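You operate a simulated robot arm through the tools that you are given. There is no shell and no other tool. Be economical: measure what you need, move in short steps, check, and stop when the job is done.

You are at the controls of a simulated two-armed robot. One attempt, no reset.

## Task
Hold the large clear tub on the top of the steel table steady with one hand and put the small green bag in it with the other.
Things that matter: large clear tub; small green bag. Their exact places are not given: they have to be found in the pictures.

It is judged by the outcome, as a careful person would: the job done as asked, and still so three seconds after it is handed in. It fails if anything else is knocked over, pushed out of place, dropped, spilled or broken.

## Robot
Two 7-joint arms with four-finger grippers on one trunk, on a base that drives. Base frame: it is fixed to the floor where the robot stands at the start and does not move with it; the origin is under the middle of the robot, x ahead of it, y to its left, z up; the surface under the hand at the start is at about z = 0.86. Lengths are in m, angles in degrees, forces in N, time in s.
The left shoulder is at the start at [0.04, 0.181, 1.13], the right one opposite. With the tool pointing down near the work surface each hand reaches from about 0.32 to 0.84 m from the robot's upright axis, wherever it stands, measured 20 degrees to its own side. Places, roughly: large clear tub [0.75, 2, 1]. Payload 3.67 kg a hand.
Tool frame (each hand has its own): the origin (TCP) lies between the finger pads and is the grasp point; the fingertips stand 0.028 m ahead of it; z points along the fingers, y is the line along which they close. Largest opening 0.112 m; the body of the gripper starts 0.073 m behind the TCP.
Orientation is told as [roll, pitch, yaw] about the base's x, y, z axes, in that order, counted from this pose: with the fingers straight down and closing along the base's y, the tool's x points along the base's -x, its y along +y and its z along -z.

## Interface
- The arms move only by the tool apply_moves. It takes "left_steps", "right_steps" or both (then of equal length, played together; a hand with none holds still); each is a list of rows, each an object of numbers (a shift or turn left out is 0, a gripper value left out holds the last): "tx", "ty", "tz": the shift along the tool's x, y, z in m; "ax", "ay", "az": the turn, a rotation vector about the tool's x, y, z in degrees. In form: [{"tx": .., "ty": .., "tz": .., "ax": .., "ay": .., "az": ..}, ...]. A call has 1 to 10 rows; each row shifts and turns the commanded pose from where the row before left it, along the tool's axes as they then stand. "left_claw" and "right_claw" are, for a hand that has rows, the closure, from 0 (fully open) to 1 (shut), set as the call begins (left out, the last holds). A row lasts 0.2 s, in which the tool goes at most 0.05 m and 8.6 degrees; a call with a longer step from one row to the next is refused whole, and so is a gripper value outside its range. A pose out of reach is approached as far as the arm can. The call stops where the force on the tool passes 40 N (or 10 N more than at its start, if that is more) or the arm is blocked; 0.2 s more then pass. The fingers move at their own pace and stop on an object; they squeeze with about 38 N. The grip force told is the motor's: it shows also when the fingers shut on nothing. Time passes only in rows, and 0.2 s behind the last, so rows that do not move let the fingers close. It gives the time, the measured TCP pose, the force on the tool (base axes), the opening and the grip force at its end, in the units of the frame above (readings bear some noise), with the torque about the TCP (base axes, N m) and any sound that the robot's microphone picked up.
- Cameras (640 x 400 px; columns grow to the right, rows downward): "scene" is now at [0.1056, -0.005, 1.3629]; the picture's right is [0.21, -0.98, 0.00], its down [-0.57, -0.12, -0.81] and it looks along [0.80, 0.17, -0.58] (base axes); focal length 256 px, centre (320, 200). "left" rides on the left gripper at [0.06, 0.018, -0.104] in its tool frame; the picture's right is [-0.29, 0.96, 0.00], its down [-0.80, -0.24, -0.55] and it looks along [-0.53, -0.16, 0.83] (tool axes); focal length 234 px, centre (320, 200). "right" rides on the right gripper at [0.06, -0.018, -0.104] in its tool frame; the picture's right is [0.29, 0.96, 0.00], its down [-0.80, 0.24, -0.55] and it looks along [-0.53, 0.16, 0.83] (tool axes); focal length 234 px, centre (320, 200).
- camera(camera): a new picture of that camera. It takes no simulated time.
- lift_body(by): slides the trunk up (or, below 0, down) by that many m; the arms and the scene camera ride with it, the base frame stays. It gives what a move gives, with no picture.
- roll_base(legs): drives the robot by 1 to 6 legs, each [ahead, left, turn to the left] in m, m and degrees, along the robot's own axes; the way and the turn of a leg run together, so that a leg with both is an arc; at most 1.5 m and 180 degrees a leg. The arms and the cameras ride along, it lands a little off, and it stops where it bumps. It gives what a move gives.
- head_to(pan, tilt): turns the head with the scene camera to pan (to the left, within 86 degrees either way) and tilt (down, from -29 to 69), counted from straight ahead of the robot. It gives what a move gives.
- pixel_to_xyz(camera, pixels): for up to 12 pixels [column, row] of the newest picture of that camera ("zoom" is the newest enlarged one), the place [x, y, z] in the base frame of the surface seen there, good to about 0.002 m, but the place of the scene camera against the robot may be out by one fixed shift of up to 0.025 m in any direction. It takes no simulated time.
- inspect(camera, box): a new picture of the part [left, top, right, bottom] of that camera's present view, enlarged. It takes no simulated time.
- finish_job(): hands the job in; it is judged then, once.

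Keep the steps short. Do not move on a guess: measure, check each grasp and each placing, and mend mistakes. In all there are 80 turns and 58 pictures (those below and enlarged ones count). Leave the grippers open and the arms clear of the work at the hand-in unless told otherwise, and finish with a single line.

The tools are called after "Call:" as name(argument=value, ...) on one line, values as JSON. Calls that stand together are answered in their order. apply_moves: Moves the arms, as the interface text tells. Its arguments: {"type":"object","properties":{"left_steps":{"type":"array"},"left_claw":{"type":"number"},"right_steps":{"type":"array"},"right_claw":{"type":"number"}},"required":[]} The other tools are called the same way: lift_body (by) slides the trunk up or down; roll_base (legs) drives the base; head_to (pan, tilt) turns the head that bears the scene camera; camera (camera) takes a picture; pixel_to_xyz (camera, pixels) gives the place of the surface under pixels of a picture; inspect (camera, box) takes an enlarged picture of a part of a camera's view; finish_job () hands the job in.

At the start:

```text
clock: 0.0
left_ee_pos: [0.4939, 0.2987, 1.1198]
left_orientation: [0.1, 0.0, 0.1]
left_contact_force: [0.2, -0.2, 0.5]
left_moment: [-0.01, 0.01, 0.01]
left_grip_width: 0.112
left_grasp_force: 0.0
right_ee_pos: [0.6037, -0.1871, 1.105]
right_orientation: [0.0, 0.0, 0.0]
right_contact_force: [0.4, -0.7, 0.0]
right_moment: [-0.02, 0.03, -0.02]
right_grip_width: 0.1119
right_grasp_force: 0.1
trunk travel left (down, up): [-0.25, 0.264]
robot x, y, heading: [-0.0006, -0.0015, -0.1]
head pan, tilt: [11.9, 35.5]
```

scene: 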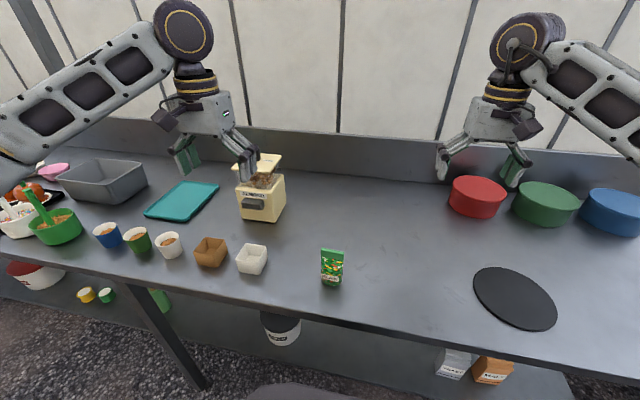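
right: 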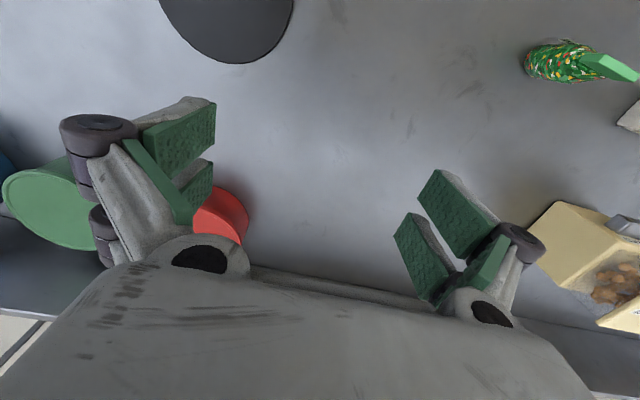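
left: 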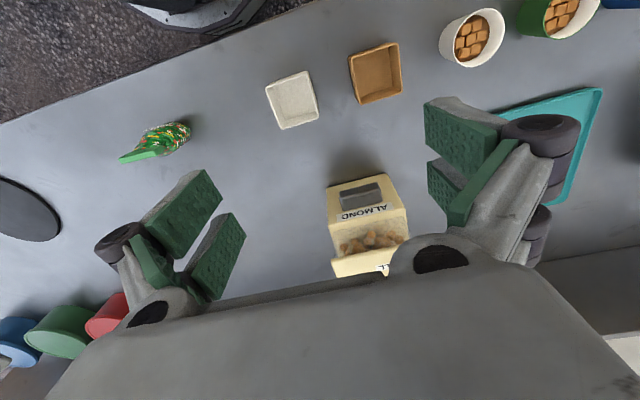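

The small green bag is at scene pixel (332,267). The tub should be far to the left near [0.75, 2, 1]. I'll measure the bag now, then turn the head left.

Call:
pixel_to_xyz(camera="scene", pixels=[[332, 252], [332, 267], [331, 284], [322, 268], [343, 268], [300, 290], [380, 290], [332, 310], [100, 180], [332, 215]])

Call:
inspect(camera="scene", box=[270, 220, 400, 320])

Call:
head_to(pan=65, tilt=20)

Call:
camera(camera="scene")

```text
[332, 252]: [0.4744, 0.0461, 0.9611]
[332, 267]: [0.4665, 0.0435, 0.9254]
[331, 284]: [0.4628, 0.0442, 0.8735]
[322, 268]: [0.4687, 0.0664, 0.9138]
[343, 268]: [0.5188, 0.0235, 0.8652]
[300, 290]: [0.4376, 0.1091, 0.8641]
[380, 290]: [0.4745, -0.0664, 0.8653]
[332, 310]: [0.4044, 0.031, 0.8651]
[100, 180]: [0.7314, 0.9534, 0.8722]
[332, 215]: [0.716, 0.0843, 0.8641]
```

```text
4.00 times, centred on (335, 270) of scene
```

zoom: 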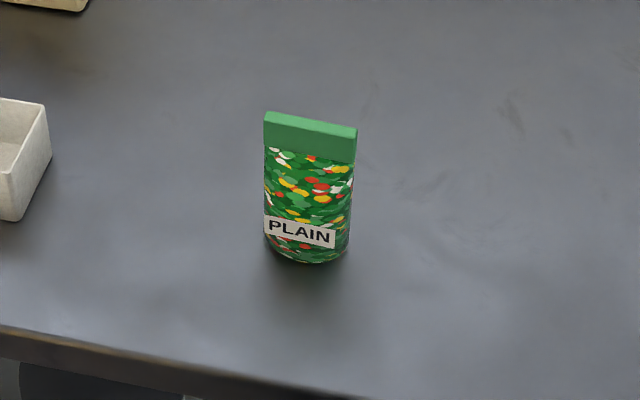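

```text
clock: 1.2
left_ee_pos: [0.4927, 0.2994, 1.1198]
left_orientation: [0.1, 0.0, 0.2]
left_contact_force: [0.3, 0.4, 0.2]
left_moment: [-0.01, -0.01, 0.01]
left_grip_width: 0.1119
left_grasp_force: 0.0
right_ee_pos: [0.6037, -0.1886, 1.1069]
right_orientation: [-0.1, 0.0, 0.0]
right_contact_force: [-0.3, 0.0, -0.2]
right_moment: [0.03, -0.04, -0.02]
right_grip_width: 0.1123
right_grasp_force: 0.0
trunk travel left (down, up): [-0.25, 0.264]
robot x, y, heading: [-0.0023, -0.0012, -0.0]
head pan, tilt: [65.0, 20.0]
```

```text
53 pictures are left
```

scene: 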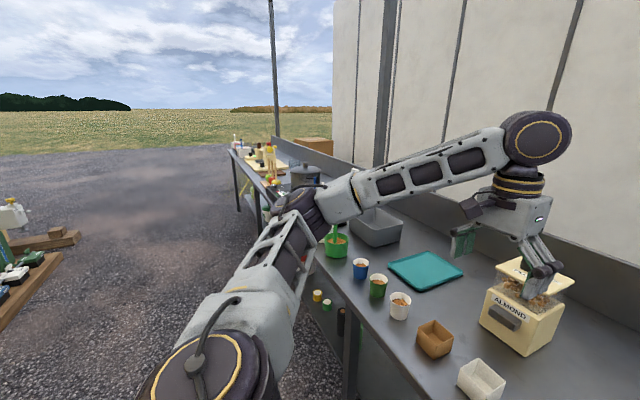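

The table runs off to the left behind my arm. I'll zoom in there to find the tub.

Call:
inspect(camera="scene", box=[220, 120, 420, 245])

Call:
pixel_to_xyz(camera="scene", pixels=[[305, 178], [270, 160], [313, 147], [250, 158], [375, 225], [338, 245], [300, 166], [325, 165]])

```text
3.20 times, centred on (320, 182) of scene
```

zoom: 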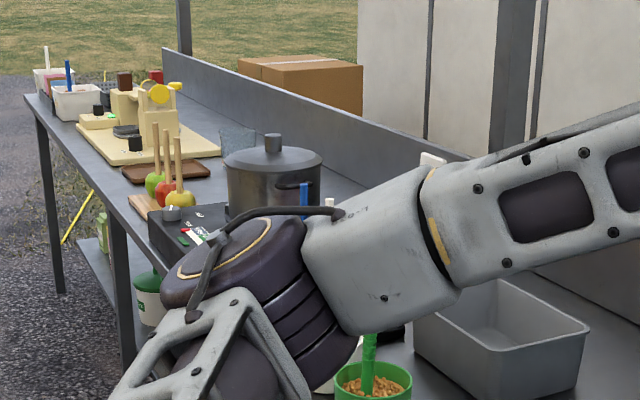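

```text
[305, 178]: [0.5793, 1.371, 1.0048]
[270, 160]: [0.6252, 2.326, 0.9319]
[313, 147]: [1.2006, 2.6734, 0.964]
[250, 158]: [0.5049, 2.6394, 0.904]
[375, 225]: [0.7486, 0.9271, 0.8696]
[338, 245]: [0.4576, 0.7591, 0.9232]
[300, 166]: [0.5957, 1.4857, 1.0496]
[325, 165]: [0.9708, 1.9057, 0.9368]
```

The clear tub shows behind the pot, near y≈2. I'll measure the bag with the right wrist camera first, where it sits at about (560,62).

Call:
inspect(camera="right", box=[500, 20, 640, 108])

Call:
pixel_to_xyz(camera="right", pixels=[[535, 62], [560, 62], [585, 55], [590, 62], [610, 67], [630, 75], [635, 68], [628, 80]])

```text
4.55 times, centred on (570, 64) of right
```

zoom: 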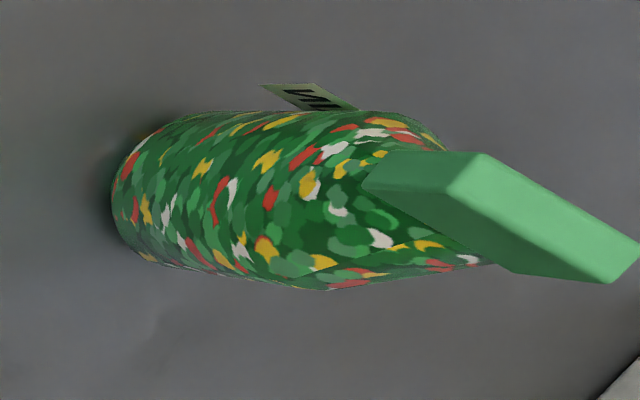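

```text
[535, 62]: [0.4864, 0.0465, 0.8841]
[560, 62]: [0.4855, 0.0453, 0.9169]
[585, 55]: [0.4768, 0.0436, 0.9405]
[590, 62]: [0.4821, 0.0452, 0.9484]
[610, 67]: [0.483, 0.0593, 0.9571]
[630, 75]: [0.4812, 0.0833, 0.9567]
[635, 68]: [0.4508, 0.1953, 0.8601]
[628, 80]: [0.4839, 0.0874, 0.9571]
```

From the wrist camera the bag's flat top crimp runs from about (0.479, 0.044) to (0.484, 0.088), with its top at z 0.957 and about 0.01 thick. I'll pinch that crimp with the right hand, so I'm yawing it about +83° in place while still high.

Call:
apply_moves(right_steps=[{"az": -8.3}, {"az": -8.3}, {"az": -8.3}, {"az": -8.3}, {"az": -8.3}, {"az": -8.3}, {"az": -8.3}, {"az": -8.3}, {"az": -8.3}, {"az": -8.3}], right_claw=0)

```text
clock: 3.4
left_ee_pos: [0.4928, 0.3003, 1.1205]
left_orientation: [-0.1, 0.0, 0.1]
left_contact_force: [-0.5, 0.2, 0.7]
left_moment: [-0.01, -0.03, -0.01]
left_grip_width: 0.1118
left_grasp_force: 0.1
right_ee_pos: [0.4003, -0.0671, 1.0951]
right_orientation: [-0.2, -0.1, 79.3]
right_contact_force: [0.0, -0.4, 0.1]
right_moment: [-0.01, -0.04, 0.0]
right_grip_width: 0.112
right_grasp_force: 0.1
right hand out of reach, approached as far as the arm can: row 6, 7, 8, 9, 10
trunk travel left (down, up): [-0.25, 0.264]
robot x, y, heading: [-0.0028, -0.0023, 0.1]
head pan, tilt: [65.0, 20.0]
```

The hand drifted to (0.40, -0.067) because that pose was out of reach. A zero row will show where the commanded pose now stands, and I'll take a picture too.

Call:
apply_moves(right_steps=[{"tx": 0.0}, {"tx": 0.0}])

Call:
camera(camera="right")

```text
clock: 4.0
left_ee_pos: [0.4941, 0.2983, 1.1196]
left_orientation: [0.0, 0.0, 0.1]
left_contact_force: [-0.3, -1.1, 0.0]
left_moment: [-0.01, 0.0, -0.03]
left_grip_width: 0.1121
left_grasp_force: 0.1
right_ee_pos: [0.4015, -0.0678, 1.0946]
right_orientation: [-0.1, 0.0, 79.3]
right_contact_force: [0.4, 0.8, 0.8]
right_moment: [0.0, 0.0, -0.04]
right_grip_width: 0.112
right_grasp_force: 0.0
trunk travel left (down, up): [-0.25, 0.264]
robot x, y, heading: [0.0005, 0.0009, 0.2]
head pan, tilt: [65.0, 20.0]
```

```text
50 pictures are left
```

right: 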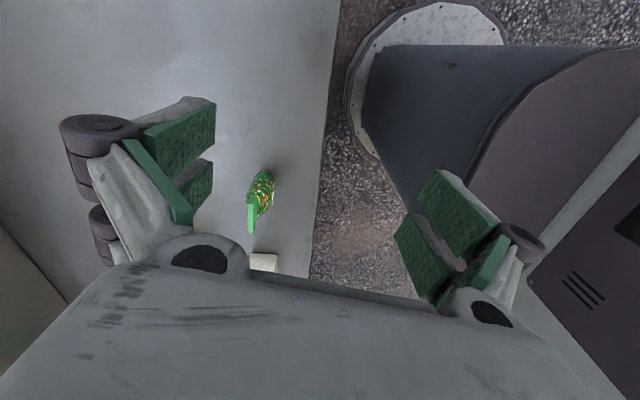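

The commanded pose now matches the measured one, and the bag is at (258,198). I'll measure its crimp again.

Call:
inspect(camera="right", box=[210, 160, 306, 240])

Call:
pixel_to_xyz(camera="right", pixels=[[251, 206], [251, 212], [251, 220], [251, 230], [249, 220], [254, 220], [262, 190], [270, 185], [256, 185]])

```text
5.00 times, centred on (258, 200) of right
```

zoom: 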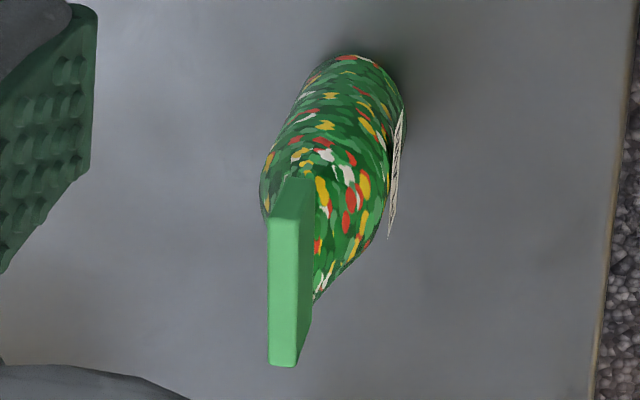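

```text
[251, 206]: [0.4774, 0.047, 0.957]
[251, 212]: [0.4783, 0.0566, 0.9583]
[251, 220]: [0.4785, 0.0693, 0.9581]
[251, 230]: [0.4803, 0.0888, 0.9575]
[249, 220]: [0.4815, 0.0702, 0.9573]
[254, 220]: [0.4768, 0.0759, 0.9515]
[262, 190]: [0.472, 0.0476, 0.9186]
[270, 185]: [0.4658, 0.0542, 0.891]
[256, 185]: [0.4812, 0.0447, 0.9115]
```

The crimp's centre is about (0.4785, 0.0685), its top is at z 0.958, and it runs at a yaw of about 86°. I'll align the yaw and move above it at the present height.

Call:
apply_moves(right_steps=[{"az": -6.7}, {"tx": -0.0353, "ty": -0.0168}, {"tx": -0.0353, "ty": -0.0168}, {"tx": -0.0353, "ty": -0.0168}, {"tx": -0.0353, "ty": -0.0168}, {}])

Call:
camera(camera="right")

```text
clock: 5.4
left_ee_pos: [0.4923, 0.2988, 1.1194]
left_orientation: [0.0, 0.0, 0.1]
left_contact_force: [0.2, 0.4, -0.2]
left_moment: [0.02, 0.01, 0.0]
left_grip_width: 0.1121
left_grasp_force: 0.1
right_ee_pos: [0.397, 0.0517, 1.1045]
right_orientation: [0.0, 0.0, 86.3]
right_contact_force: [-0.3, 0.4, -0.2]
right_moment: [-0.02, -0.01, -0.01]
right_grip_width: 0.1118
right_grasp_force: 0.0
right hand out of reach, approached as far as the arm can: row 1, 2, 3, 4, 5
trunk travel left (down, up): [-0.25, 0.264]
robot x, y, heading: [-0.0056, -0.0006, -0.2]
head pan, tilt: [65.0, 20.0]
```

```text
48 pictures are left
```

right: 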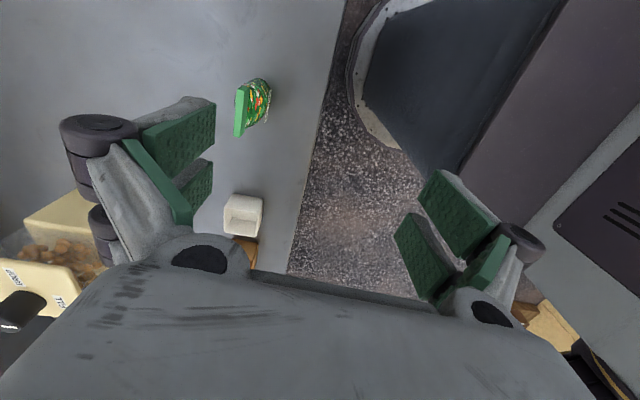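

At that yaw the hand can't get out to x≈0.48. The bag's sides are nearly parallel, about 0.042 wide along y, so a yaw of -4° grasp across the width should work well and is within easy reach. I'll turn back.

Call:
apply_moves(right_steps=[{"az": 8.5}, {"az": 8.5}, {"az": 8.5}, {"az": 8.5}, {"az": 8.5}, {"az": 8.5}, {"az": 8.5}, {"az": 8.5}, {"az": 8.5}, {"az": 8.5}])

Call:
apply_moves(right_steps=[{"az": 5.3}, {}])

Call:
camera(camera="right")

```text
clock: 7.6
left_ee_pos: [0.4933, 0.2987, 1.1201]
left_orientation: [0.0, 0.0, 0.1]
left_contact_force: [0.0, -0.3, 0.7]
left_moment: [0.0, 0.01, -0.02]
left_grip_width: 0.1121
left_grasp_force: 0.1
right_ee_pos: [0.3974, 0.0536, 1.102]
right_orientation: [-0.1, 0.1, 1.3]
right_contact_force: [0.1, -0.3, 0.3]
right_moment: [-0.01, 0.03, -0.03]
right_grip_width: 0.1119
right_grasp_force: 0.0
trunk travel left (down, up): [-0.25, 0.264]
robot x, y, heading: [-0.0021, -0.0006, 0.1]
head pan, tilt: [65.0, 20.0]
```

```text
clock: 8.2
left_ee_pos: [0.4929, 0.2997, 1.1206]
left_orientation: [0.0, -0.1, 0.1]
left_contact_force: [-0.1, -0.2, -0.5]
left_moment: [-0.01, 0.0, -0.01]
left_grip_width: 0.1121
left_grasp_force: 0.1
right_ee_pos: [0.3972, 0.0532, 1.1021]
right_orientation: [-0.1, -0.1, -3.9]
right_contact_force: [-1.2, -0.8, -1.2]
right_moment: [-0.01, 0.04, -0.03]
right_grip_width: 0.1121
right_grasp_force: 0.1
trunk travel left (down, up): [-0.25, 0.264]
robot x, y, heading: [-0.002, 0.0025, -0.1]
head pan, tilt: [65.0, 20.0]
```

```text
47 pictures are left
```

right: 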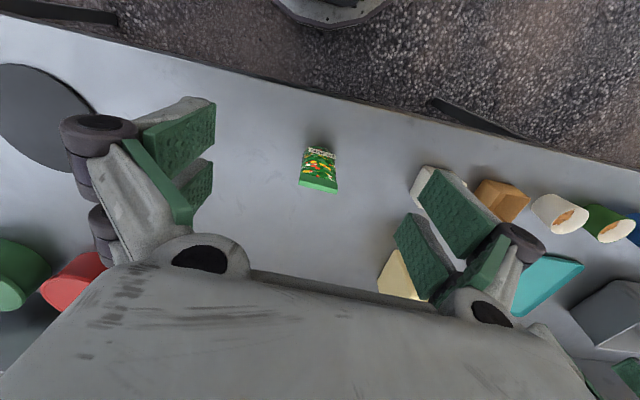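

The bag is clear of neighbours. I'll move above it, with a TCP target of (0.4785, 0.0685), and come down to z≈1.0.

Call:
apply_moves(right_steps=[{"tx": -0.04, "ty": 0.0105}, {"tx": -0.04, "ty": 0.0105}, {"tz": 0.035}, {"tz": 0.035}, {"tz": 0.03}, {}])

Call:
camera(camera="right")

```text
clock: 9.6
left_ee_pos: [0.4947, 0.2993, 1.1208]
left_orientation: [0.0, 0.0, 0.1]
left_contact_force: [-0.8, 0.3, -0.4]
left_moment: [0.01, 0.02, 0.0]
left_grip_width: 0.1118
left_grasp_force: 0.0
right_ee_pos: [0.4781, 0.069, 1.0027]
right_orientation: [-0.1, 0.0, -3.8]
right_contact_force: [-1.1, 0.7, 1.8]
right_moment: [-0.01, 0.02, 0.03]
right_grip_width: 0.112
right_grasp_force: 0.0
trunk travel left (down, up): [-0.25, 0.264]
robot x, y, heading: [-0.0018, 0.0019, 0.1]
head pan, tilt: [65.0, 20.0]
```

```text
46 pictures are left
```

right: 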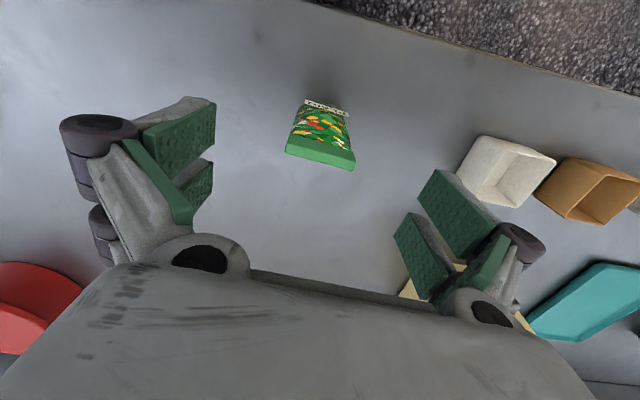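

The bag looks centred between the fingers. I'll check the crimp and the nearest edges of the white and almond boxes before going down.

Call:
pixel_to_xyz(camera="right", pixels=[[290, 152], [320, 158], [350, 165], [320, 125], [460, 165], [472, 140], [409, 290], [325, 105]])

```text
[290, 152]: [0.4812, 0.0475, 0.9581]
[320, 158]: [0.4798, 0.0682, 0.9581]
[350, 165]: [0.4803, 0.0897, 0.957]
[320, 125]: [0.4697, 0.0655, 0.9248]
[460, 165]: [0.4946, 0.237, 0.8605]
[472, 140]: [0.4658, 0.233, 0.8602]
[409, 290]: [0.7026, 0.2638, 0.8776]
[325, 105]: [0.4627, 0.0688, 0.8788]
```

Clearances are ample: the white box starts at y≈0.235, and the bag is centred at (0.480, 0.068). I'll go down to TCP z≈0.922 and then close.

Call:
apply_moves(right_steps=[{"tz": 0.03}, {"tz": 0.03}, {"tz": 0.02}, {}])

Call:
apply_moves(right_steps=[{}, {}, {}, {}, {}], right_claw=1)

Call:
apply_moves(right_steps=[{"tz": -0.03}, {"tz": -0.03}, {"tz": -0.04}, {}])

Call:
camera(camera="right")

```text
clock: 10.6
left_ee_pos: [0.4932, 0.2977, 1.1204]
left_orientation: [0.0, 0.0, 0.0]
left_contact_force: [0.2, -0.3, 0.1]
left_moment: [0.02, 0.01, -0.03]
left_grip_width: 0.1121
left_grasp_force: 0.0
right_ee_pos: [0.4787, 0.0678, 0.9218]
right_orientation: [0.0, -0.1, -3.8]
right_contact_force: [-0.6, -0.4, -0.5]
right_moment: [0.0, 0.04, -0.02]
right_grip_width: 0.112
right_grasp_force: 0.1
trunk travel left (down, up): [-0.25, 0.264]
robot x, y, heading: [0.0018, -0.0004, 0.1]
head pan, tilt: [65.0, 20.0]
```

```text
clock: 11.8
left_ee_pos: [0.4938, 0.2984, 1.1202]
left_orientation: [0.1, -0.1, 0.1]
left_contact_force: [-0.5, 0.8, -0.5]
left_moment: [-0.01, 0.01, 0.01]
left_grip_width: 0.1119
left_grasp_force: 0.1
right_ee_pos: [0.4784, 0.0678, 0.9231]
right_orientation: [0.0, -0.1, -3.8]
right_contact_force: [1.0, -1.1, 1.5]
right_moment: [0.08, -0.06, -0.01]
right_grip_width: 0.0463
right_grasp_force: 37.9
trunk travel left (down, up): [-0.25, 0.264]
robot x, y, heading: [-0.0006, 0.0011, 0.0]
head pan, tilt: [65.0, 20.0]
```

```text
clock: 12.8
left_ee_pos: [0.4939, 0.2983, 1.1198]
left_orientation: [0.0, 0.1, 0.1]
left_contact_force: [-0.1, 0.4, 1.3]
left_moment: [0.02, 0.0, 0.02]
left_grip_width: 0.112
left_grasp_force: 0.0
right_ee_pos: [0.4792, 0.0686, 1.0234]
right_orientation: [0.0, 0.0, -3.7]
right_contact_force: [0.5, 0.8, -1.4]
right_moment: [0.03, 0.04, -0.01]
right_grip_width: 0.0458
right_grasp_force: 37.8
trunk travel left (down, up): [-0.25, 0.264]
robot x, y, heading: [0.0015, 0.0006, -0.1]
head pan, tilt: [65.0, 20.0]
```

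```text
45 pictures are left
```

right: 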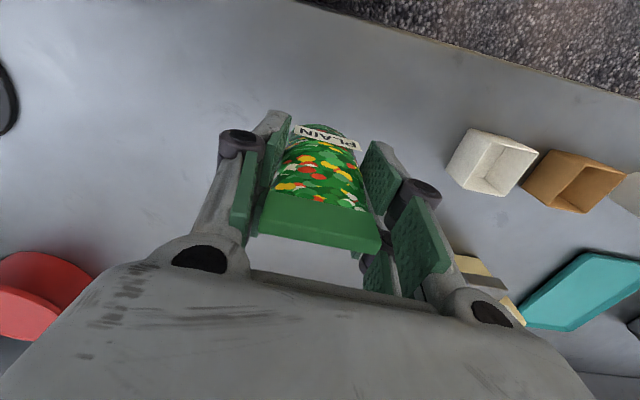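

The bag is held, with width 0.046 and grip 38 N. I'll raise the bag and pull both hands in, then measure the floor obstacles to the left before driving.

Call:
apply_moves(right_steps=[{"tz": -0.04}, {"tz": -0.04}, {"tz": -0.03}, {"tx": 0.03, "ty": -0.05}, {"tx": 0.03, "ty": -0.05}, {"tx": 0.02, "ty": -0.05}, {"ty": -0.04}], left_steps=[{"tz": -0.02}, {"tz": -0.02}, {"tx": 0.03}, {"tx": 0.03}, {"tx": 0.02}, {}, {}])

Call:
pixel_to_xyz(camera="scene", pixels=[[72, 243], [72, 232], [40, 265], [12, 215], [10, 320], [200, 250], [240, 200], [150, 170], [100, 340]])

Call:
head_to(pan=86, tilt=30)

Call:
camera(camera="scene")

```text
refused: row 4 steps farther than a row can; nothing moved
```

```text
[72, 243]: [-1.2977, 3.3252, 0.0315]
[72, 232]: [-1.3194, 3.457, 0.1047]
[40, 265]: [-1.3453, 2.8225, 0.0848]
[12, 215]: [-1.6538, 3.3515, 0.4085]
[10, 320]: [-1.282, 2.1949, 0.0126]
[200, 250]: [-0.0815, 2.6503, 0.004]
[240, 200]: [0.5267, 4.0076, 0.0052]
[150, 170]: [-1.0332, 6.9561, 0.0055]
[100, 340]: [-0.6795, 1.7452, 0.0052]
```

```text
clock: 13.7
left_ee_pos: [0.4942, 0.2998, 1.1209]
left_orientation: [0.0, 0.0, 0.1]
left_contact_force: [-1.2, 0.3, -0.2]
left_moment: [0.0, -0.02, 0.01]
left_grip_width: 0.112
left_grasp_force: 0.0
right_ee_pos: [0.4792, 0.0701, 1.0222]
right_orientation: [0.0, -0.1, -3.8]
right_contact_force: [-0.4, -0.8, -1.1]
right_moment: [-0.02, 0.04, 0.01]
right_grip_width: 0.0456
right_grasp_force: 37.7
trunk travel left (down, up): [-0.25, 0.264]
robot x, y, heading: [0.0005, -0.0017, 0.1]
head pan, tilt: [85.9, 30.0]
```

```text
44 pictures are left
```

scene: 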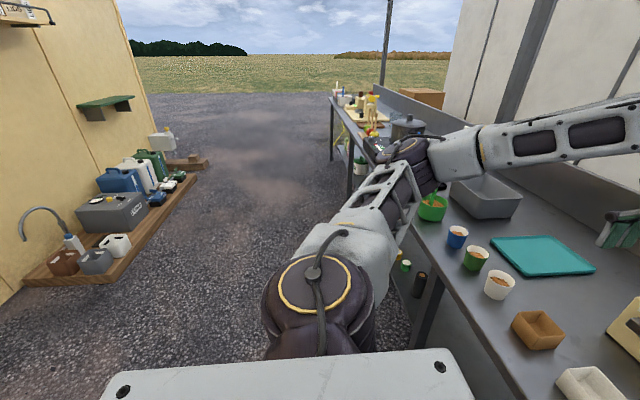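

The floor is clear: the pallets sit at x ≤ -1.28. I'll retry the arm retraction with smaller rows.

Call:
apply_moves(right_steps=[{"tz": -0.04}, {"tz": -0.04}, {"tz": -0.03}, {"tx": 0.02, "ty": -0.04}, {"tx": 0.02, "ty": -0.04}, {"tx": 0.02, "ty": -0.04}, {"tx": 0.02, "ty": -0.04}, {"ty": -0.04}], left_steps=[{"tz": -0.02}, {"tz": -0.02}, {"tx": 0.03}, {"tx": 0.03}, {"tx": 0.02}, {}, {}, {}])

Call:
roll_base(legs=[[-0.35, 0, 0]])

```text
clock: 15.5
left_ee_pos: [0.4132, 0.2986, 1.1602]
left_orientation: [0.0, 0.0, 0.1]
left_contact_force: [-0.4, -0.2, 0.6]
left_moment: [0.03, 0.03, 0.02]
left_grip_width: 0.1121
left_grasp_force: 0.1
right_ee_pos: [0.3865, -0.1266, 1.1308]
right_orientation: [0.1, -0.1, -3.9]
right_contact_force: [-0.2, -0.5, -1.0]
right_moment: [0.01, -0.02, -0.03]
right_grip_width: 0.0458
right_grasp_force: 37.4
trunk travel left (down, up): [-0.25, 0.264]
robot x, y, heading: [0.0002, 0.0004, -0.0]
head pan, tilt: [85.9, 30.0]
```

```text
clock: 17.8
left_ee_pos: [0.0644, 0.3002, 1.1603]
left_orientation: [0.0, 0.0, 0.3]
left_contact_force: [-0.3, -0.1, 1.1]
left_moment: [0.0, -0.01, 0.0]
left_grip_width: 0.1122
left_grasp_force: 0.1
right_ee_pos: [0.0361, -0.1233, 1.1321]
right_orientation: [-0.1, -0.1, -3.6]
right_contact_force: [0.7, 0.3, -1.0]
right_moment: [0.01, -0.03, 0.01]
right_grip_width: 0.0457
right_grasp_force: 37.9
trunk travel left (down, up): [-0.25, 0.264]
robot x, y, heading: [-0.3477, 0.0011, 0.2]
head pan, tilt: [85.9, 30.0]
```

Backed off cleanly. I'll drive left 1.9 m in two legs, then look ahead.

Call:
roll_base(legs=[[0, 1.0, 0], [0, 0.9, 0]])

Call:
head_to(pan=0, tilt=28)

Call:
camera(camera="scene")

```text
clock: 27.6
left_ee_pos: [0.0375, 2.2139, 1.1596]
left_orientation: [0.0, 0.0, 0.8]
left_contact_force: [0.9, -0.3, -0.1]
left_moment: [0.01, -0.01, 0.02]
left_grip_width: 0.1119
left_grasp_force: 0.1
right_ee_pos: [0.0132, 1.789, 1.1306]
right_orientation: [0.1, -0.1, -3.2]
right_contact_force: [-0.4, -0.1, 0.0]
right_moment: [-0.04, 0.04, 0.04]
right_grip_width: 0.0455
right_grasp_force: 38.4
trunk travel left (down, up): [-0.25, 0.264]
robot x, y, heading: [-0.375, 1.9089, 0.5]
head pan, tilt: [85.9, 30.0]
```

```text
clock: 29.2
left_ee_pos: [0.0377, 2.2134, 1.1592]
left_orientation: [0.0, 0.1, 0.7]
left_contact_force: [1.0, 0.8, -0.1]
left_moment: [0.01, -0.02, 0.03]
left_grip_width: 0.1121
left_grasp_force: 0.0
right_ee_pos: [0.0121, 1.7895, 1.132]
right_orientation: [0.0, -0.1, -3.2]
right_contact_force: [0.2, 0.3, -0.2]
right_moment: [0.01, 0.02, -0.02]
right_grip_width: 0.0454
right_grasp_force: 37.9
trunk travel left (down, up): [-0.25, 0.264]
robot x, y, heading: [-0.3734, 1.9112, 0.5]
head pan, tilt: [0.0, 28.0]
```

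```text
43 pictures are left
```

scene: 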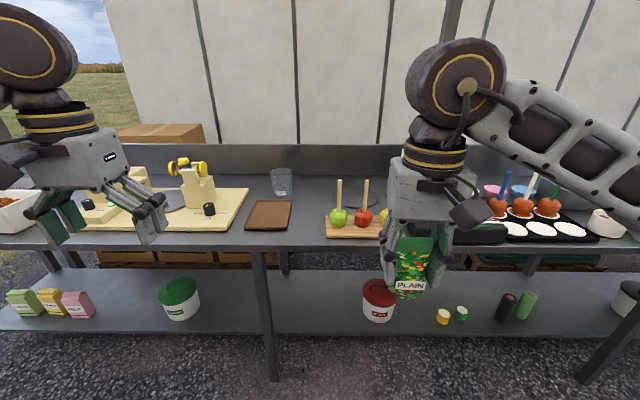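

A clear container shows at (282,183). I'll zoom in and measure it.

Call:
inspect(camera="scene", box=[220, 140, 420, 265])

Call:
inspect(camera="scene", box=[0, 140, 240, 290])

Call:
pixel_to_xyz(camera="scene", pixels=[[282, 194], [282, 183], [273, 180], [291, 180], [282, 170], [255, 195], [300, 200], [268, 228], [290, 205], [340, 195], [280, 246], [285, 224]])

```text
3.20 times, centred on (320, 202) of scene
```

zoom: 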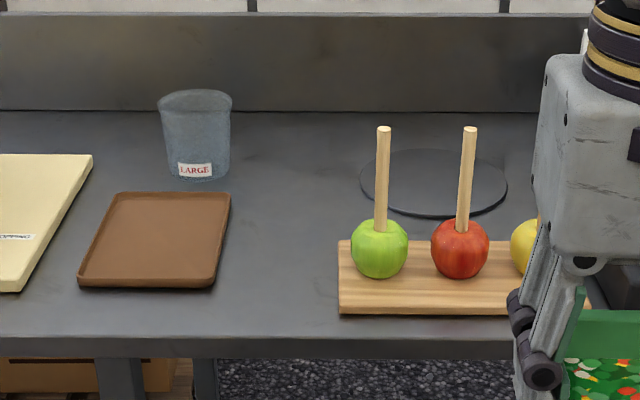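

```text
2.67 times, centred on (120, 215) of scene
```

zoom: 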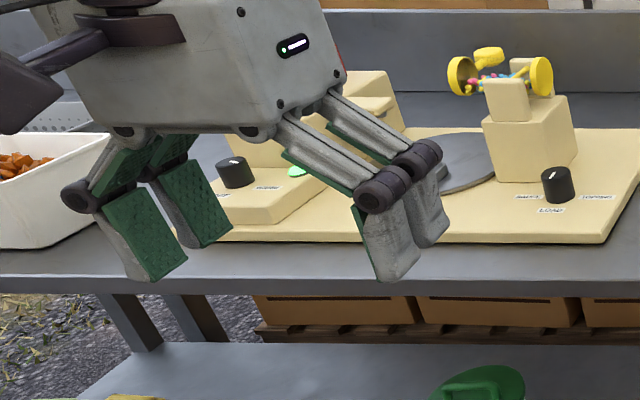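

```text
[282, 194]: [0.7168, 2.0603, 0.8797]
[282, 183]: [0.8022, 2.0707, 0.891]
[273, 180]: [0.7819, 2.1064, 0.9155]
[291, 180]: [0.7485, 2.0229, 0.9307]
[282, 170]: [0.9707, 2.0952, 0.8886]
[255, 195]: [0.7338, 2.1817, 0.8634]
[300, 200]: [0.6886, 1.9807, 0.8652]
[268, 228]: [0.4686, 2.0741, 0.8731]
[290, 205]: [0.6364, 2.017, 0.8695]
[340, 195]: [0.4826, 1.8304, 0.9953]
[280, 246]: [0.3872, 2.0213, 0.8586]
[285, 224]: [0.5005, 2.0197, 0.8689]
```

The tub is the clear one labelled "LARGE" at about (0.75, 2.065). The apple sticks and the yellow machine stay below my hands. I'll shift left 0.14, go ahead 0.38, and look again.

Call:
roll_base(legs=[[0, 0.14, -0.5], [0.38, 0, 0]])

Call:
head_to(pan=0, tilt=38)

Call:
camera(camera="scene")

Call:
camera(camera="left")

```text
clock: 32.6
left_ee_pos: [0.4097, 2.3481, 1.1605]
left_orientation: [0.0, 0.0, 0.0]
left_contact_force: [-0.9, 1.1, 0.2]
left_moment: [0.01, 0.04, 0.0]
left_grip_width: 0.112
left_grasp_force: 0.0
right_ee_pos: [0.3814, 1.9253, 1.1313]
right_orientation: [0.0, -0.1, -4.0]
right_contact_force: [-0.4, -0.8, -1.0]
right_moment: [-0.02, -0.02, -0.01]
right_grip_width: 0.0452
right_grasp_force: 38.3
trunk travel left (down, up): [-0.25, 0.264]
robot x, y, heading: [-0.0041, 2.0514, -0.0]
head pan, tilt: [0.0, 28.0]
```

```text
clock: 33.3
left_ee_pos: [0.4105, 2.3488, 1.1601]
left_orientation: [0.0, 0.1, 0.1]
left_contact_force: [-0.4, 0.1, -1.3]
left_moment: [0.0, 0.0, 0.0]
left_grip_width: 0.1119
left_grasp_force: 0.0
right_ee_pos: [0.3799, 1.9242, 1.1311]
right_orientation: [-0.1, -0.2, -3.9]
right_contact_force: [0.1, 0.4, -0.6]
right_moment: [-0.02, -0.01, 0.02]
right_grip_width: 0.0453
right_grasp_force: 37.6
trunk travel left (down, up): [-0.25, 0.264]
robot x, y, heading: [-0.0059, 2.0489, -0.0]
head pan, tilt: [0.0, 38.0]
```

```text
40 pictures are left
```

scene: 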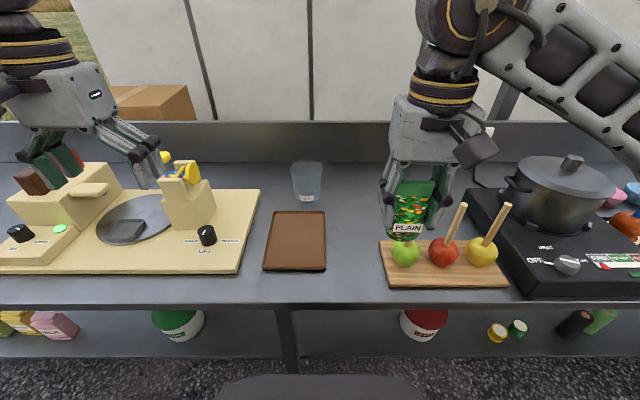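

```text
39 pictures are left
```

left: 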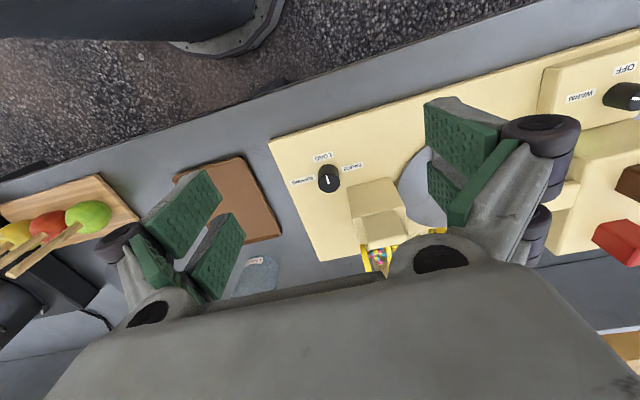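

Now I'll measure the tub and the yellow machine, with a zoom on the tub.

Call:
inspect(camera="scene", box=[256, 140, 368, 210])

Call:
pixel_to_xyz(camera="scene", pixels=[[307, 200], [307, 196], [296, 190], [318, 190], [307, 180], [293, 168], [321, 168], [307, 172], [180, 175], [210, 195], [255, 200], [465, 208]])

Call:
pixel_to_xyz(camera="left", pixels=[[258, 258], [245, 270], [275, 270], [257, 265], [242, 285], [273, 285], [258, 275], [258, 250], [385, 235], [370, 185], [248, 258], [270, 260]])

```text
5.71 times, centred on (312, 175) of scene
```

zoom: 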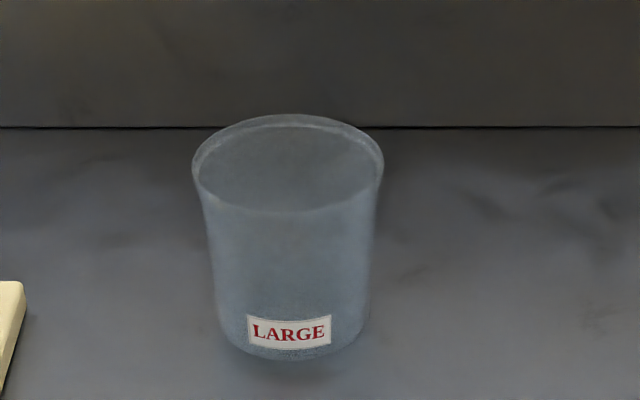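

```text
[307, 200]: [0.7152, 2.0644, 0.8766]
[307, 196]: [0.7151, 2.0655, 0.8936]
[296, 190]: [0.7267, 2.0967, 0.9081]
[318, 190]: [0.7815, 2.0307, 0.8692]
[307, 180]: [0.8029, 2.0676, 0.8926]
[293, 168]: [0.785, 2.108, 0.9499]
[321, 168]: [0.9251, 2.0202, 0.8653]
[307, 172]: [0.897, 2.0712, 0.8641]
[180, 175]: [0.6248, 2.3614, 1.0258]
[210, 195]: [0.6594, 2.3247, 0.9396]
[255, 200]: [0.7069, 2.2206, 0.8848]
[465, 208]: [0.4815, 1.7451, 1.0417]
```

```text
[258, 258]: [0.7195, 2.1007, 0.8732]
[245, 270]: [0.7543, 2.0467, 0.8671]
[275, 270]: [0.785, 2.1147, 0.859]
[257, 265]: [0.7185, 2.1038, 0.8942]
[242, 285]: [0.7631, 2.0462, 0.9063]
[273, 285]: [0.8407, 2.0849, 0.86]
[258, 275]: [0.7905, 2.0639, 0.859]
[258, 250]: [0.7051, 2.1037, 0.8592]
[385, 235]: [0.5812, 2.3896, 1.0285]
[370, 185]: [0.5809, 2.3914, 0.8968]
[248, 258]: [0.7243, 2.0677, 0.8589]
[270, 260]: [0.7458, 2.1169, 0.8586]
```

The tub is about 0.10 across at the rim, about 0.085 at mid-height and about 0.10 tall, centred near (0.758, 2.09). The two cameras disagree by 2–3 cm in y, so I'll confirm this up close.

Plan: the left hand tilts forward 45° and clasps the tub's sides from the front-left, which leaves the mouth free. I'll turn it now, well above everything.

Call:
apply_moves(left_steps=[{"ty": -0.04}, {"ty": -0.04, "az": 7}, {"ty": -0.03, "az": 7}, {"az": 6}, {"ay": -8}, {"ay": -8}, {"ay": -8}, {"ay": -8}, {"ay": -8}, {"ay": -5}], left_claw=0)

Call:
camera(camera="left")

```text
clock: 35.5
left_ee_pos: [0.4113, 2.2386, 1.1656]
left_orientation: [-0.1, -45.1, -20.1]
left_contact_force: [0.1, 0.7, 0.0]
left_moment: [-0.03, 0.0, -0.02]
left_grip_width: 0.1119
left_grasp_force: 0.0
left hand out of reach, approached as far as the arm can: row 10
right_ee_pos: [0.3802, 1.9254, 1.1316]
right_orientation: [0.0, 0.0, -3.9]
right_contact_force: [-0.2, -0.8, -0.3]
right_moment: [0.04, -0.03, -0.01]
right_grip_width: 0.0454
right_grasp_force: 38.0
trunk travel left (down, up): [-0.25, 0.264]
robot x, y, heading: [-0.0049, 2.0476, -0.2]
head pan, tilt: [0.0, 38.0]
```

```text
37 pictures are left
```

left: 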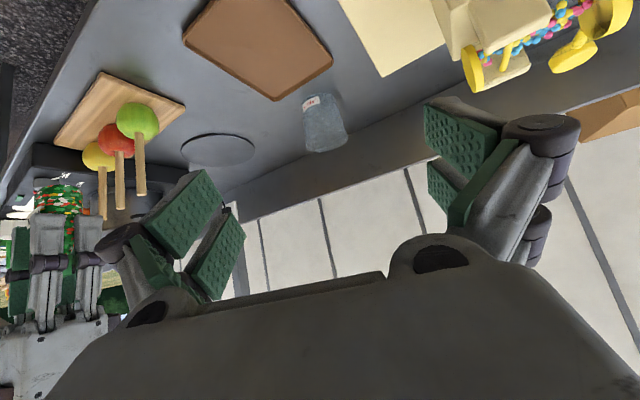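

The tub is clearly seen at (323,122). I'll zoom and measure it.

Call:
inspect(camera="left", box=[280, 80, 376, 160])

Call:
pixel_to_xyz(camera="left", pixels=[[304, 103], [312, 102], [318, 98], [306, 115], [318, 115], [330, 107], [312, 130], [325, 125], [338, 115], [304, 145], [345, 132], [330, 140]])

```text
5.00 times, centred on (328, 120) of left
```

zoom: 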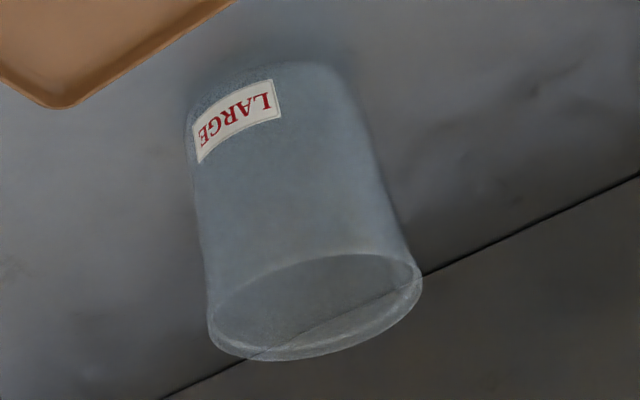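

```text
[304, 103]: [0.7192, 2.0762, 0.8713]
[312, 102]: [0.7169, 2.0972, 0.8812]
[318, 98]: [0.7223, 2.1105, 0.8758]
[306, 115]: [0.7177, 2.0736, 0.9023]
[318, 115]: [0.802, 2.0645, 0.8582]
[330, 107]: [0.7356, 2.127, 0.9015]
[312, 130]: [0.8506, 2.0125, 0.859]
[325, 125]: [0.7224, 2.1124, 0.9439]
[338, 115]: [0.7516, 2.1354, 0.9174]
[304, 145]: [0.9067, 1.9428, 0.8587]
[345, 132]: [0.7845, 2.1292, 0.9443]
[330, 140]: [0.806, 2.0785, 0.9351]
```

Points on the wall fit a circle centred at (0.760, 2.090), radius about 0.044 at z 0.9, with the rim near z 0.96. The pre-grasp point is 0.10 m short of the tub along the hand's heading. I'll go most of the way along the tool axis.

Call:
apply_moves(left_steps=[{"tz": 0.04, "ty": -0.003, "tx": -0.002}, {"tz": 0.04, "ty": -0.003, "tx": -0.002}, {"tz": 0.04, "ty": -0.003, "tx": -0.002}, {"tz": 0.04, "ty": -0.003, "tx": -0.002}, {"tz": 0.04, "ty": -0.003, "tx": -0.002}, {"tz": 0.04, "ty": -0.003, "tx": -0.002}, {"tz": 0.04, "ty": -0.003, "tx": -0.001}, {}])

Call:
camera(camera="left")

```text
clock: 37.3
left_ee_pos: [0.5981, 2.1475, 0.9764]
left_orientation: [-0.1, -45.1, -20.0]
left_contact_force: [-0.1, 0.1, 0.9]
left_moment: [0.02, -0.02, 0.0]
left_grip_width: 0.1119
left_grasp_force: 0.2
right_ee_pos: [0.3795, 1.9255, 1.1321]
right_orientation: [0.0, 0.0, -3.9]
right_contact_force: [0.6, -0.5, -0.2]
right_moment: [-0.01, -0.02, -0.01]
right_grip_width: 0.0452
right_grasp_force: 38.3
trunk travel left (down, up): [-0.25, 0.264]
robot x, y, heading: [-0.0037, 2.0508, 0.2]
head pan, tilt: [0.0, 38.0]
```

```text
35 pictures are left
```

left: 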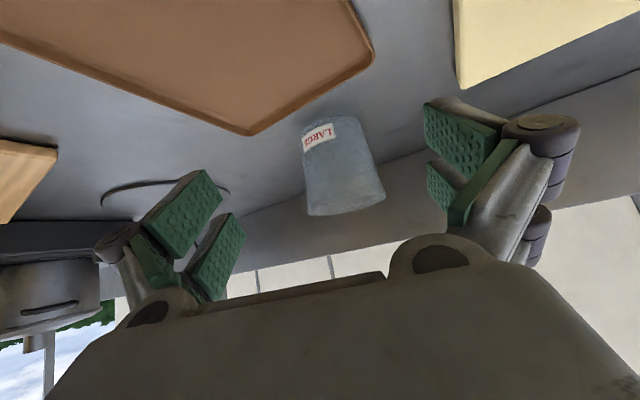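

The tub is ahead, between the finger lines. I'll measure it once more from here along with the tray and board edges.

Call:
pixel_to_xyz(camera="left", pixels=[[308, 160], [320, 165], [340, 160], [360, 150], [370, 165], [310, 185], [340, 185], [378, 190], [330, 135], [372, 50], [460, 85], [345, 212]])

```text
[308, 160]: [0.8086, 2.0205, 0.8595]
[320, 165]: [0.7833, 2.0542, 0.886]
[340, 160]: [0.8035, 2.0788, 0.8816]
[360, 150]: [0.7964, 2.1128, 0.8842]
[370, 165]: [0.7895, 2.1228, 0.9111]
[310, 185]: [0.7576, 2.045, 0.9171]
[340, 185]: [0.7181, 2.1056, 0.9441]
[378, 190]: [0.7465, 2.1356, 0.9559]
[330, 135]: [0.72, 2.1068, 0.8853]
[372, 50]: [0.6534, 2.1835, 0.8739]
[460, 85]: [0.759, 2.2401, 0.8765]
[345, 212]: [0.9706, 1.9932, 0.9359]
```

The measurements agree on a centre of (0.760, 2.090), and the board and tray are well clear. To keep the palm off the rim I'll use TCP z 0.92, stopping 8 mm short of the axis. First I'm going to the pre-grasp point 0.08 short.

Call:
apply_moves(left_steps=[{"tz": 0.033, "tx": -0.0065, "ty": 0.0013}, {"tz": 0.033, "tx": -0.0065}, {"tz": 0.0333, "tx": -0.0065}, {}])

Call:
apply_moves(left_steps=[{"tz": 0.0142, "tx": -0.0142}, {"tz": 0.0142, "tx": -0.0142}, {"tz": 0.0142, "tx": -0.0142}, {"tz": 0.014, "tx": -0.014}, {}])

Call:
camera(camera="left")

Call:
camera(camera="scene")

```text
clock: 38.3
left_ee_pos: [0.677, 2.1209, 0.92]
left_orientation: [0.0, -45.0, -20.0]
left_contact_force: [-0.1, -0.4, 0.7]
left_moment: [0.02, 0.01, 0.0]
left_grip_width: 0.1122
left_grasp_force: 0.0
right_ee_pos: [0.3804, 1.9253, 1.1322]
right_orientation: [-0.1, -0.1, -3.9]
right_contact_force: [-0.5, 0.6, -0.7]
right_moment: [0.0, -0.03, 0.0]
right_grip_width: 0.0453
right_grasp_force: 37.8
trunk travel left (down, up): [-0.25, 0.264]
robot x, y, heading: [-0.0072, 2.0484, 0.1]
head pan, tilt: [0.0, 38.0]
```

```text
clock: 39.5
left_ee_pos: [0.753, 2.0921, 0.9208]
left_orientation: [0.0, -45.2, -20.0]
left_contact_force: [0.2, 0.1, 1.1]
left_moment: [0.01, 0.02, -0.02]
left_grip_width: 0.1123
left_grasp_force: 0.1
right_ee_pos: [0.3798, 1.9247, 1.1311]
right_orientation: [0.0, -0.2, -3.9]
right_contact_force: [-0.5, 0.2, -0.9]
right_moment: [0.02, 0.01, 0.01]
right_grip_width: 0.0454
right_grasp_force: 37.9
trunk travel left (down, up): [-0.25, 0.264]
robot x, y, heading: [-0.009, 2.051, 0.1]
head pan, tilt: [0.0, 38.0]
```

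```text
34 pictures are left
```

left: 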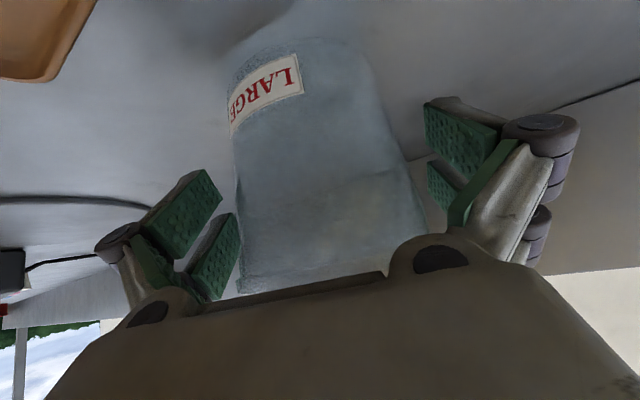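

```text
33 pictures are left
```

scene: 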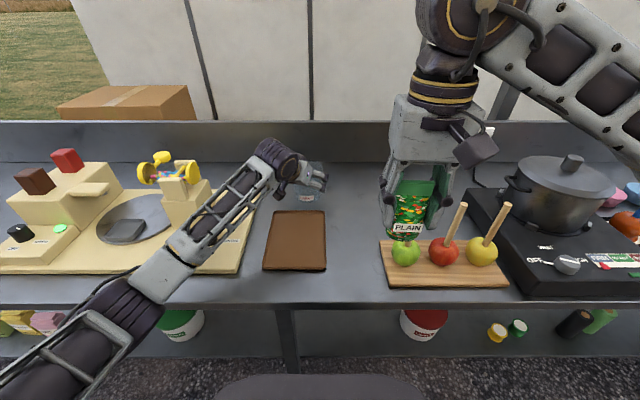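

The tub lies between the open fingers with no contact force. I'll close the left hand gently, in stages.

Call:
apply_moves(left_steps=[{}, {}, {}], left_claw=0.15)

Call:
apply_moves(left_steps=[{}, {}, {}], left_claw=0.25)

Call:
camera(camera="left")

```text
clock: 40.3
left_ee_pos: [0.7532, 2.0932, 0.9198]
left_orientation: [-0.1, -45.0, -20.0]
left_contact_force: [0.2, -0.6, 0.2]
left_moment: [0.0, 0.02, 0.01]
left_grip_width: 0.0953
left_grasp_force: 0.4
right_ee_pos: [0.382, 1.9251, 1.1313]
right_orientation: [0.0, -0.1, -4.0]
right_contact_force: [-0.1, 0.2, -0.5]
right_moment: [-0.03, 0.0, -0.01]
right_grip_width: 0.045
right_grasp_force: 37.9
trunk travel left (down, up): [-0.25, 0.264]
robot x, y, heading: [-0.0045, 2.0506, -0.4]
head pan, tilt: [0.0, 38.0]
```

```text
clock: 41.1
left_ee_pos: [0.7519, 2.0925, 0.9191]
left_orientation: [-0.1, -45.0, -20.0]
left_contact_force: [-0.4, 0.2, 1.1]
left_moment: [0.04, 0.04, 0.0]
left_grip_width: 0.0931
left_grasp_force: 37.8
right_ee_pos: [0.3804, 1.9259, 1.1313]
right_orientation: [0.0, -0.2, -3.9]
right_contact_force: [0.8, -0.3, -1.3]
right_moment: [0.01, -0.01, -0.04]
right_grip_width: 0.0449
right_grasp_force: 38.0
trunk travel left (down, up): [-0.25, 0.264]
robot x, y, heading: [-0.0003, 2.0488, -0.1]
head pan, tilt: [0.0, 38.0]
```

```text
32 pictures are left
```

left: 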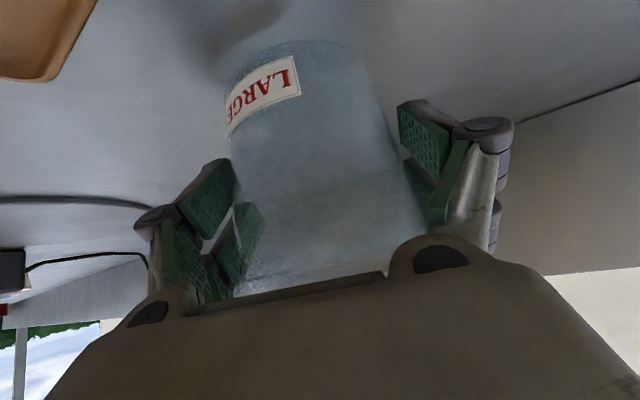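

The left hand holds the tub (width 0.093, 38 N) and it still stands upright. Next I'll raise the right hand with the bag, yaw it to about +20° so its camera faces away from the left arm, and go forward on the right side at a safe height.

Call:
apply_moves(right_steps=[{"tz": -0.03}, {"tz": -0.02, "az": -8}, {"az": -8}, {"az": -8}, {}])

Call:
apply_moves(right_steps=[{"tx": -0.0378, "ty": -0.0131}, {"tx": -0.0378, "ty": -0.0131}, {"tx": -0.0378, "ty": -0.0131}, {"tx": -0.0378, "ty": -0.0131}, {"tx": -0.0378, "ty": -0.0131}, {"tx": -0.0378, "ty": -0.0131}, {"tx": -0.0378, "ty": -0.0131}, {"tx": -0.0378, "ty": -0.0131}, {}])

Call:
camera(camera="scene")

Call:
camera(camera="right")

```text
clock: 42.3
left_ee_pos: [0.7535, 2.0926, 0.92]
left_orientation: [0.0, -45.0, -19.9]
left_contact_force: [0.0, 0.6, 1.0]
left_moment: [0.12, -0.02, 0.01]
left_grip_width: 0.0929
left_grasp_force: 37.8
right_ee_pos: [0.3799, 1.9249, 1.1802]
right_orientation: [0.0, -0.2, 20.0]
right_contact_force: [-0.3, 0.2, 0.1]
right_moment: [-0.03, 0.01, -0.01]
right_grip_width: 0.0
right_grasp_force: 35.9
trunk travel left (down, up): [-0.25, 0.264]
robot x, y, heading: [-0.0034, 2.0524, -0.1]
head pan, tilt: [0.0, 38.0]
```

```text
clock: 44.3
left_ee_pos: [0.7528, 2.0923, 0.9192]
left_orientation: [0.1, -45.1, -20.1]
left_contact_force: [-0.5, 0.6, 1.0]
left_moment: [0.18, -0.03, 0.03]
left_grip_width: 0.093
left_grasp_force: 38.8
right_ee_pos: [0.701, 1.9278, 1.1813]
right_orientation: [0.0, -0.1, 20.1]
right_contact_force: [1.1, -0.6, -0.8]
right_moment: [0.05, 0.0, -0.01]
right_grip_width: 0.0001
right_grasp_force: 35.4
trunk travel left (down, up): [-0.25, 0.264]
robot x, y, heading: [-0.0055, 2.0494, 0.0]
head pan, tilt: [0.0, 38.0]
```

```text
31 pictures are left
```

scene: 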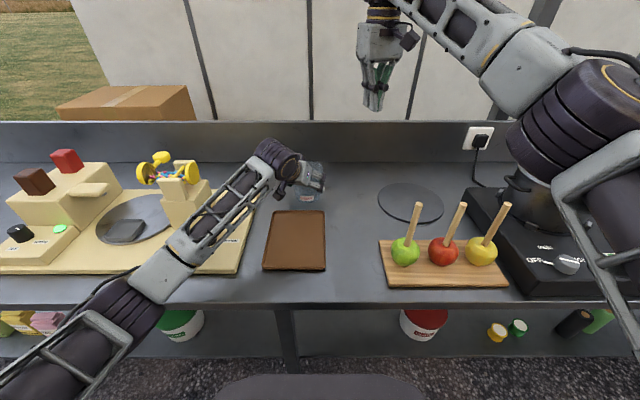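

```text
30 pictures are left
```

right: 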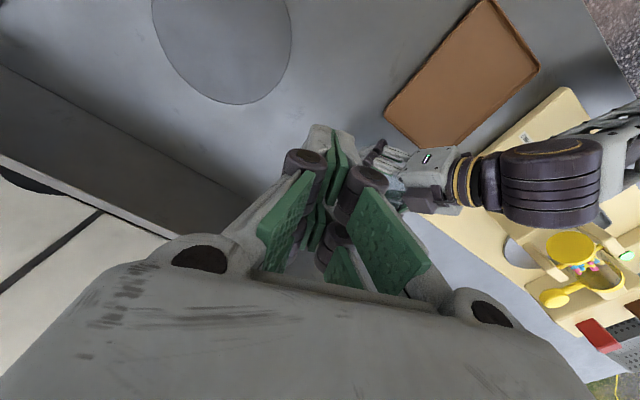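

The right gripper reads shut at 0.000 and the bag is no longer in it. It slipped out around (0.38, 1.925) during the lift and turn. I'll look down to find it.

Call:
head_to(pan=-20, tilt=65)

Call:
camera(camera="scene")

```text
clock: 45.2
left_ee_pos: [0.7534, 2.0922, 0.9196]
left_orientation: [0.0, -45.0, -20.1]
left_contact_force: [-0.3, -0.6, 0.8]
left_moment: [0.09, 0.02, 0.01]
left_grip_width: 0.0927
left_grasp_force: 38.8
right_ee_pos: [0.6996, 1.9292, 1.18]
right_orientation: [0.0, -0.1, 20.1]
right_contact_force: [-0.1, 0.5, 0.6]
right_moment: [-0.02, -0.02, -0.06]
right_grip_width: 0.0
right_grasp_force: 35.2
trunk travel left (down, up): [-0.25, 0.264]
robot x, y, heading: [-0.0036, 2.0501, 0.2]
head pan, tilt: [-20.0, 65.0]
```

```text
29 pictures are left
```

scene: 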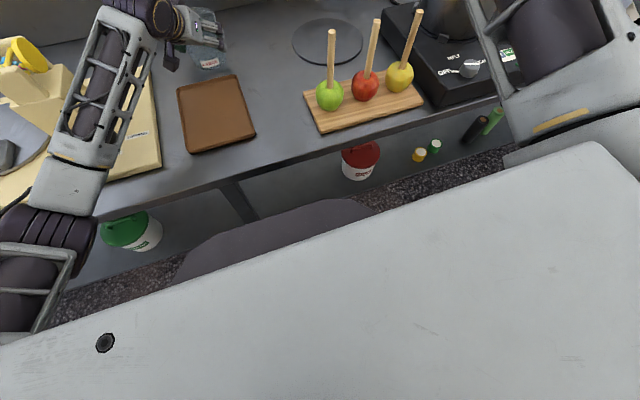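

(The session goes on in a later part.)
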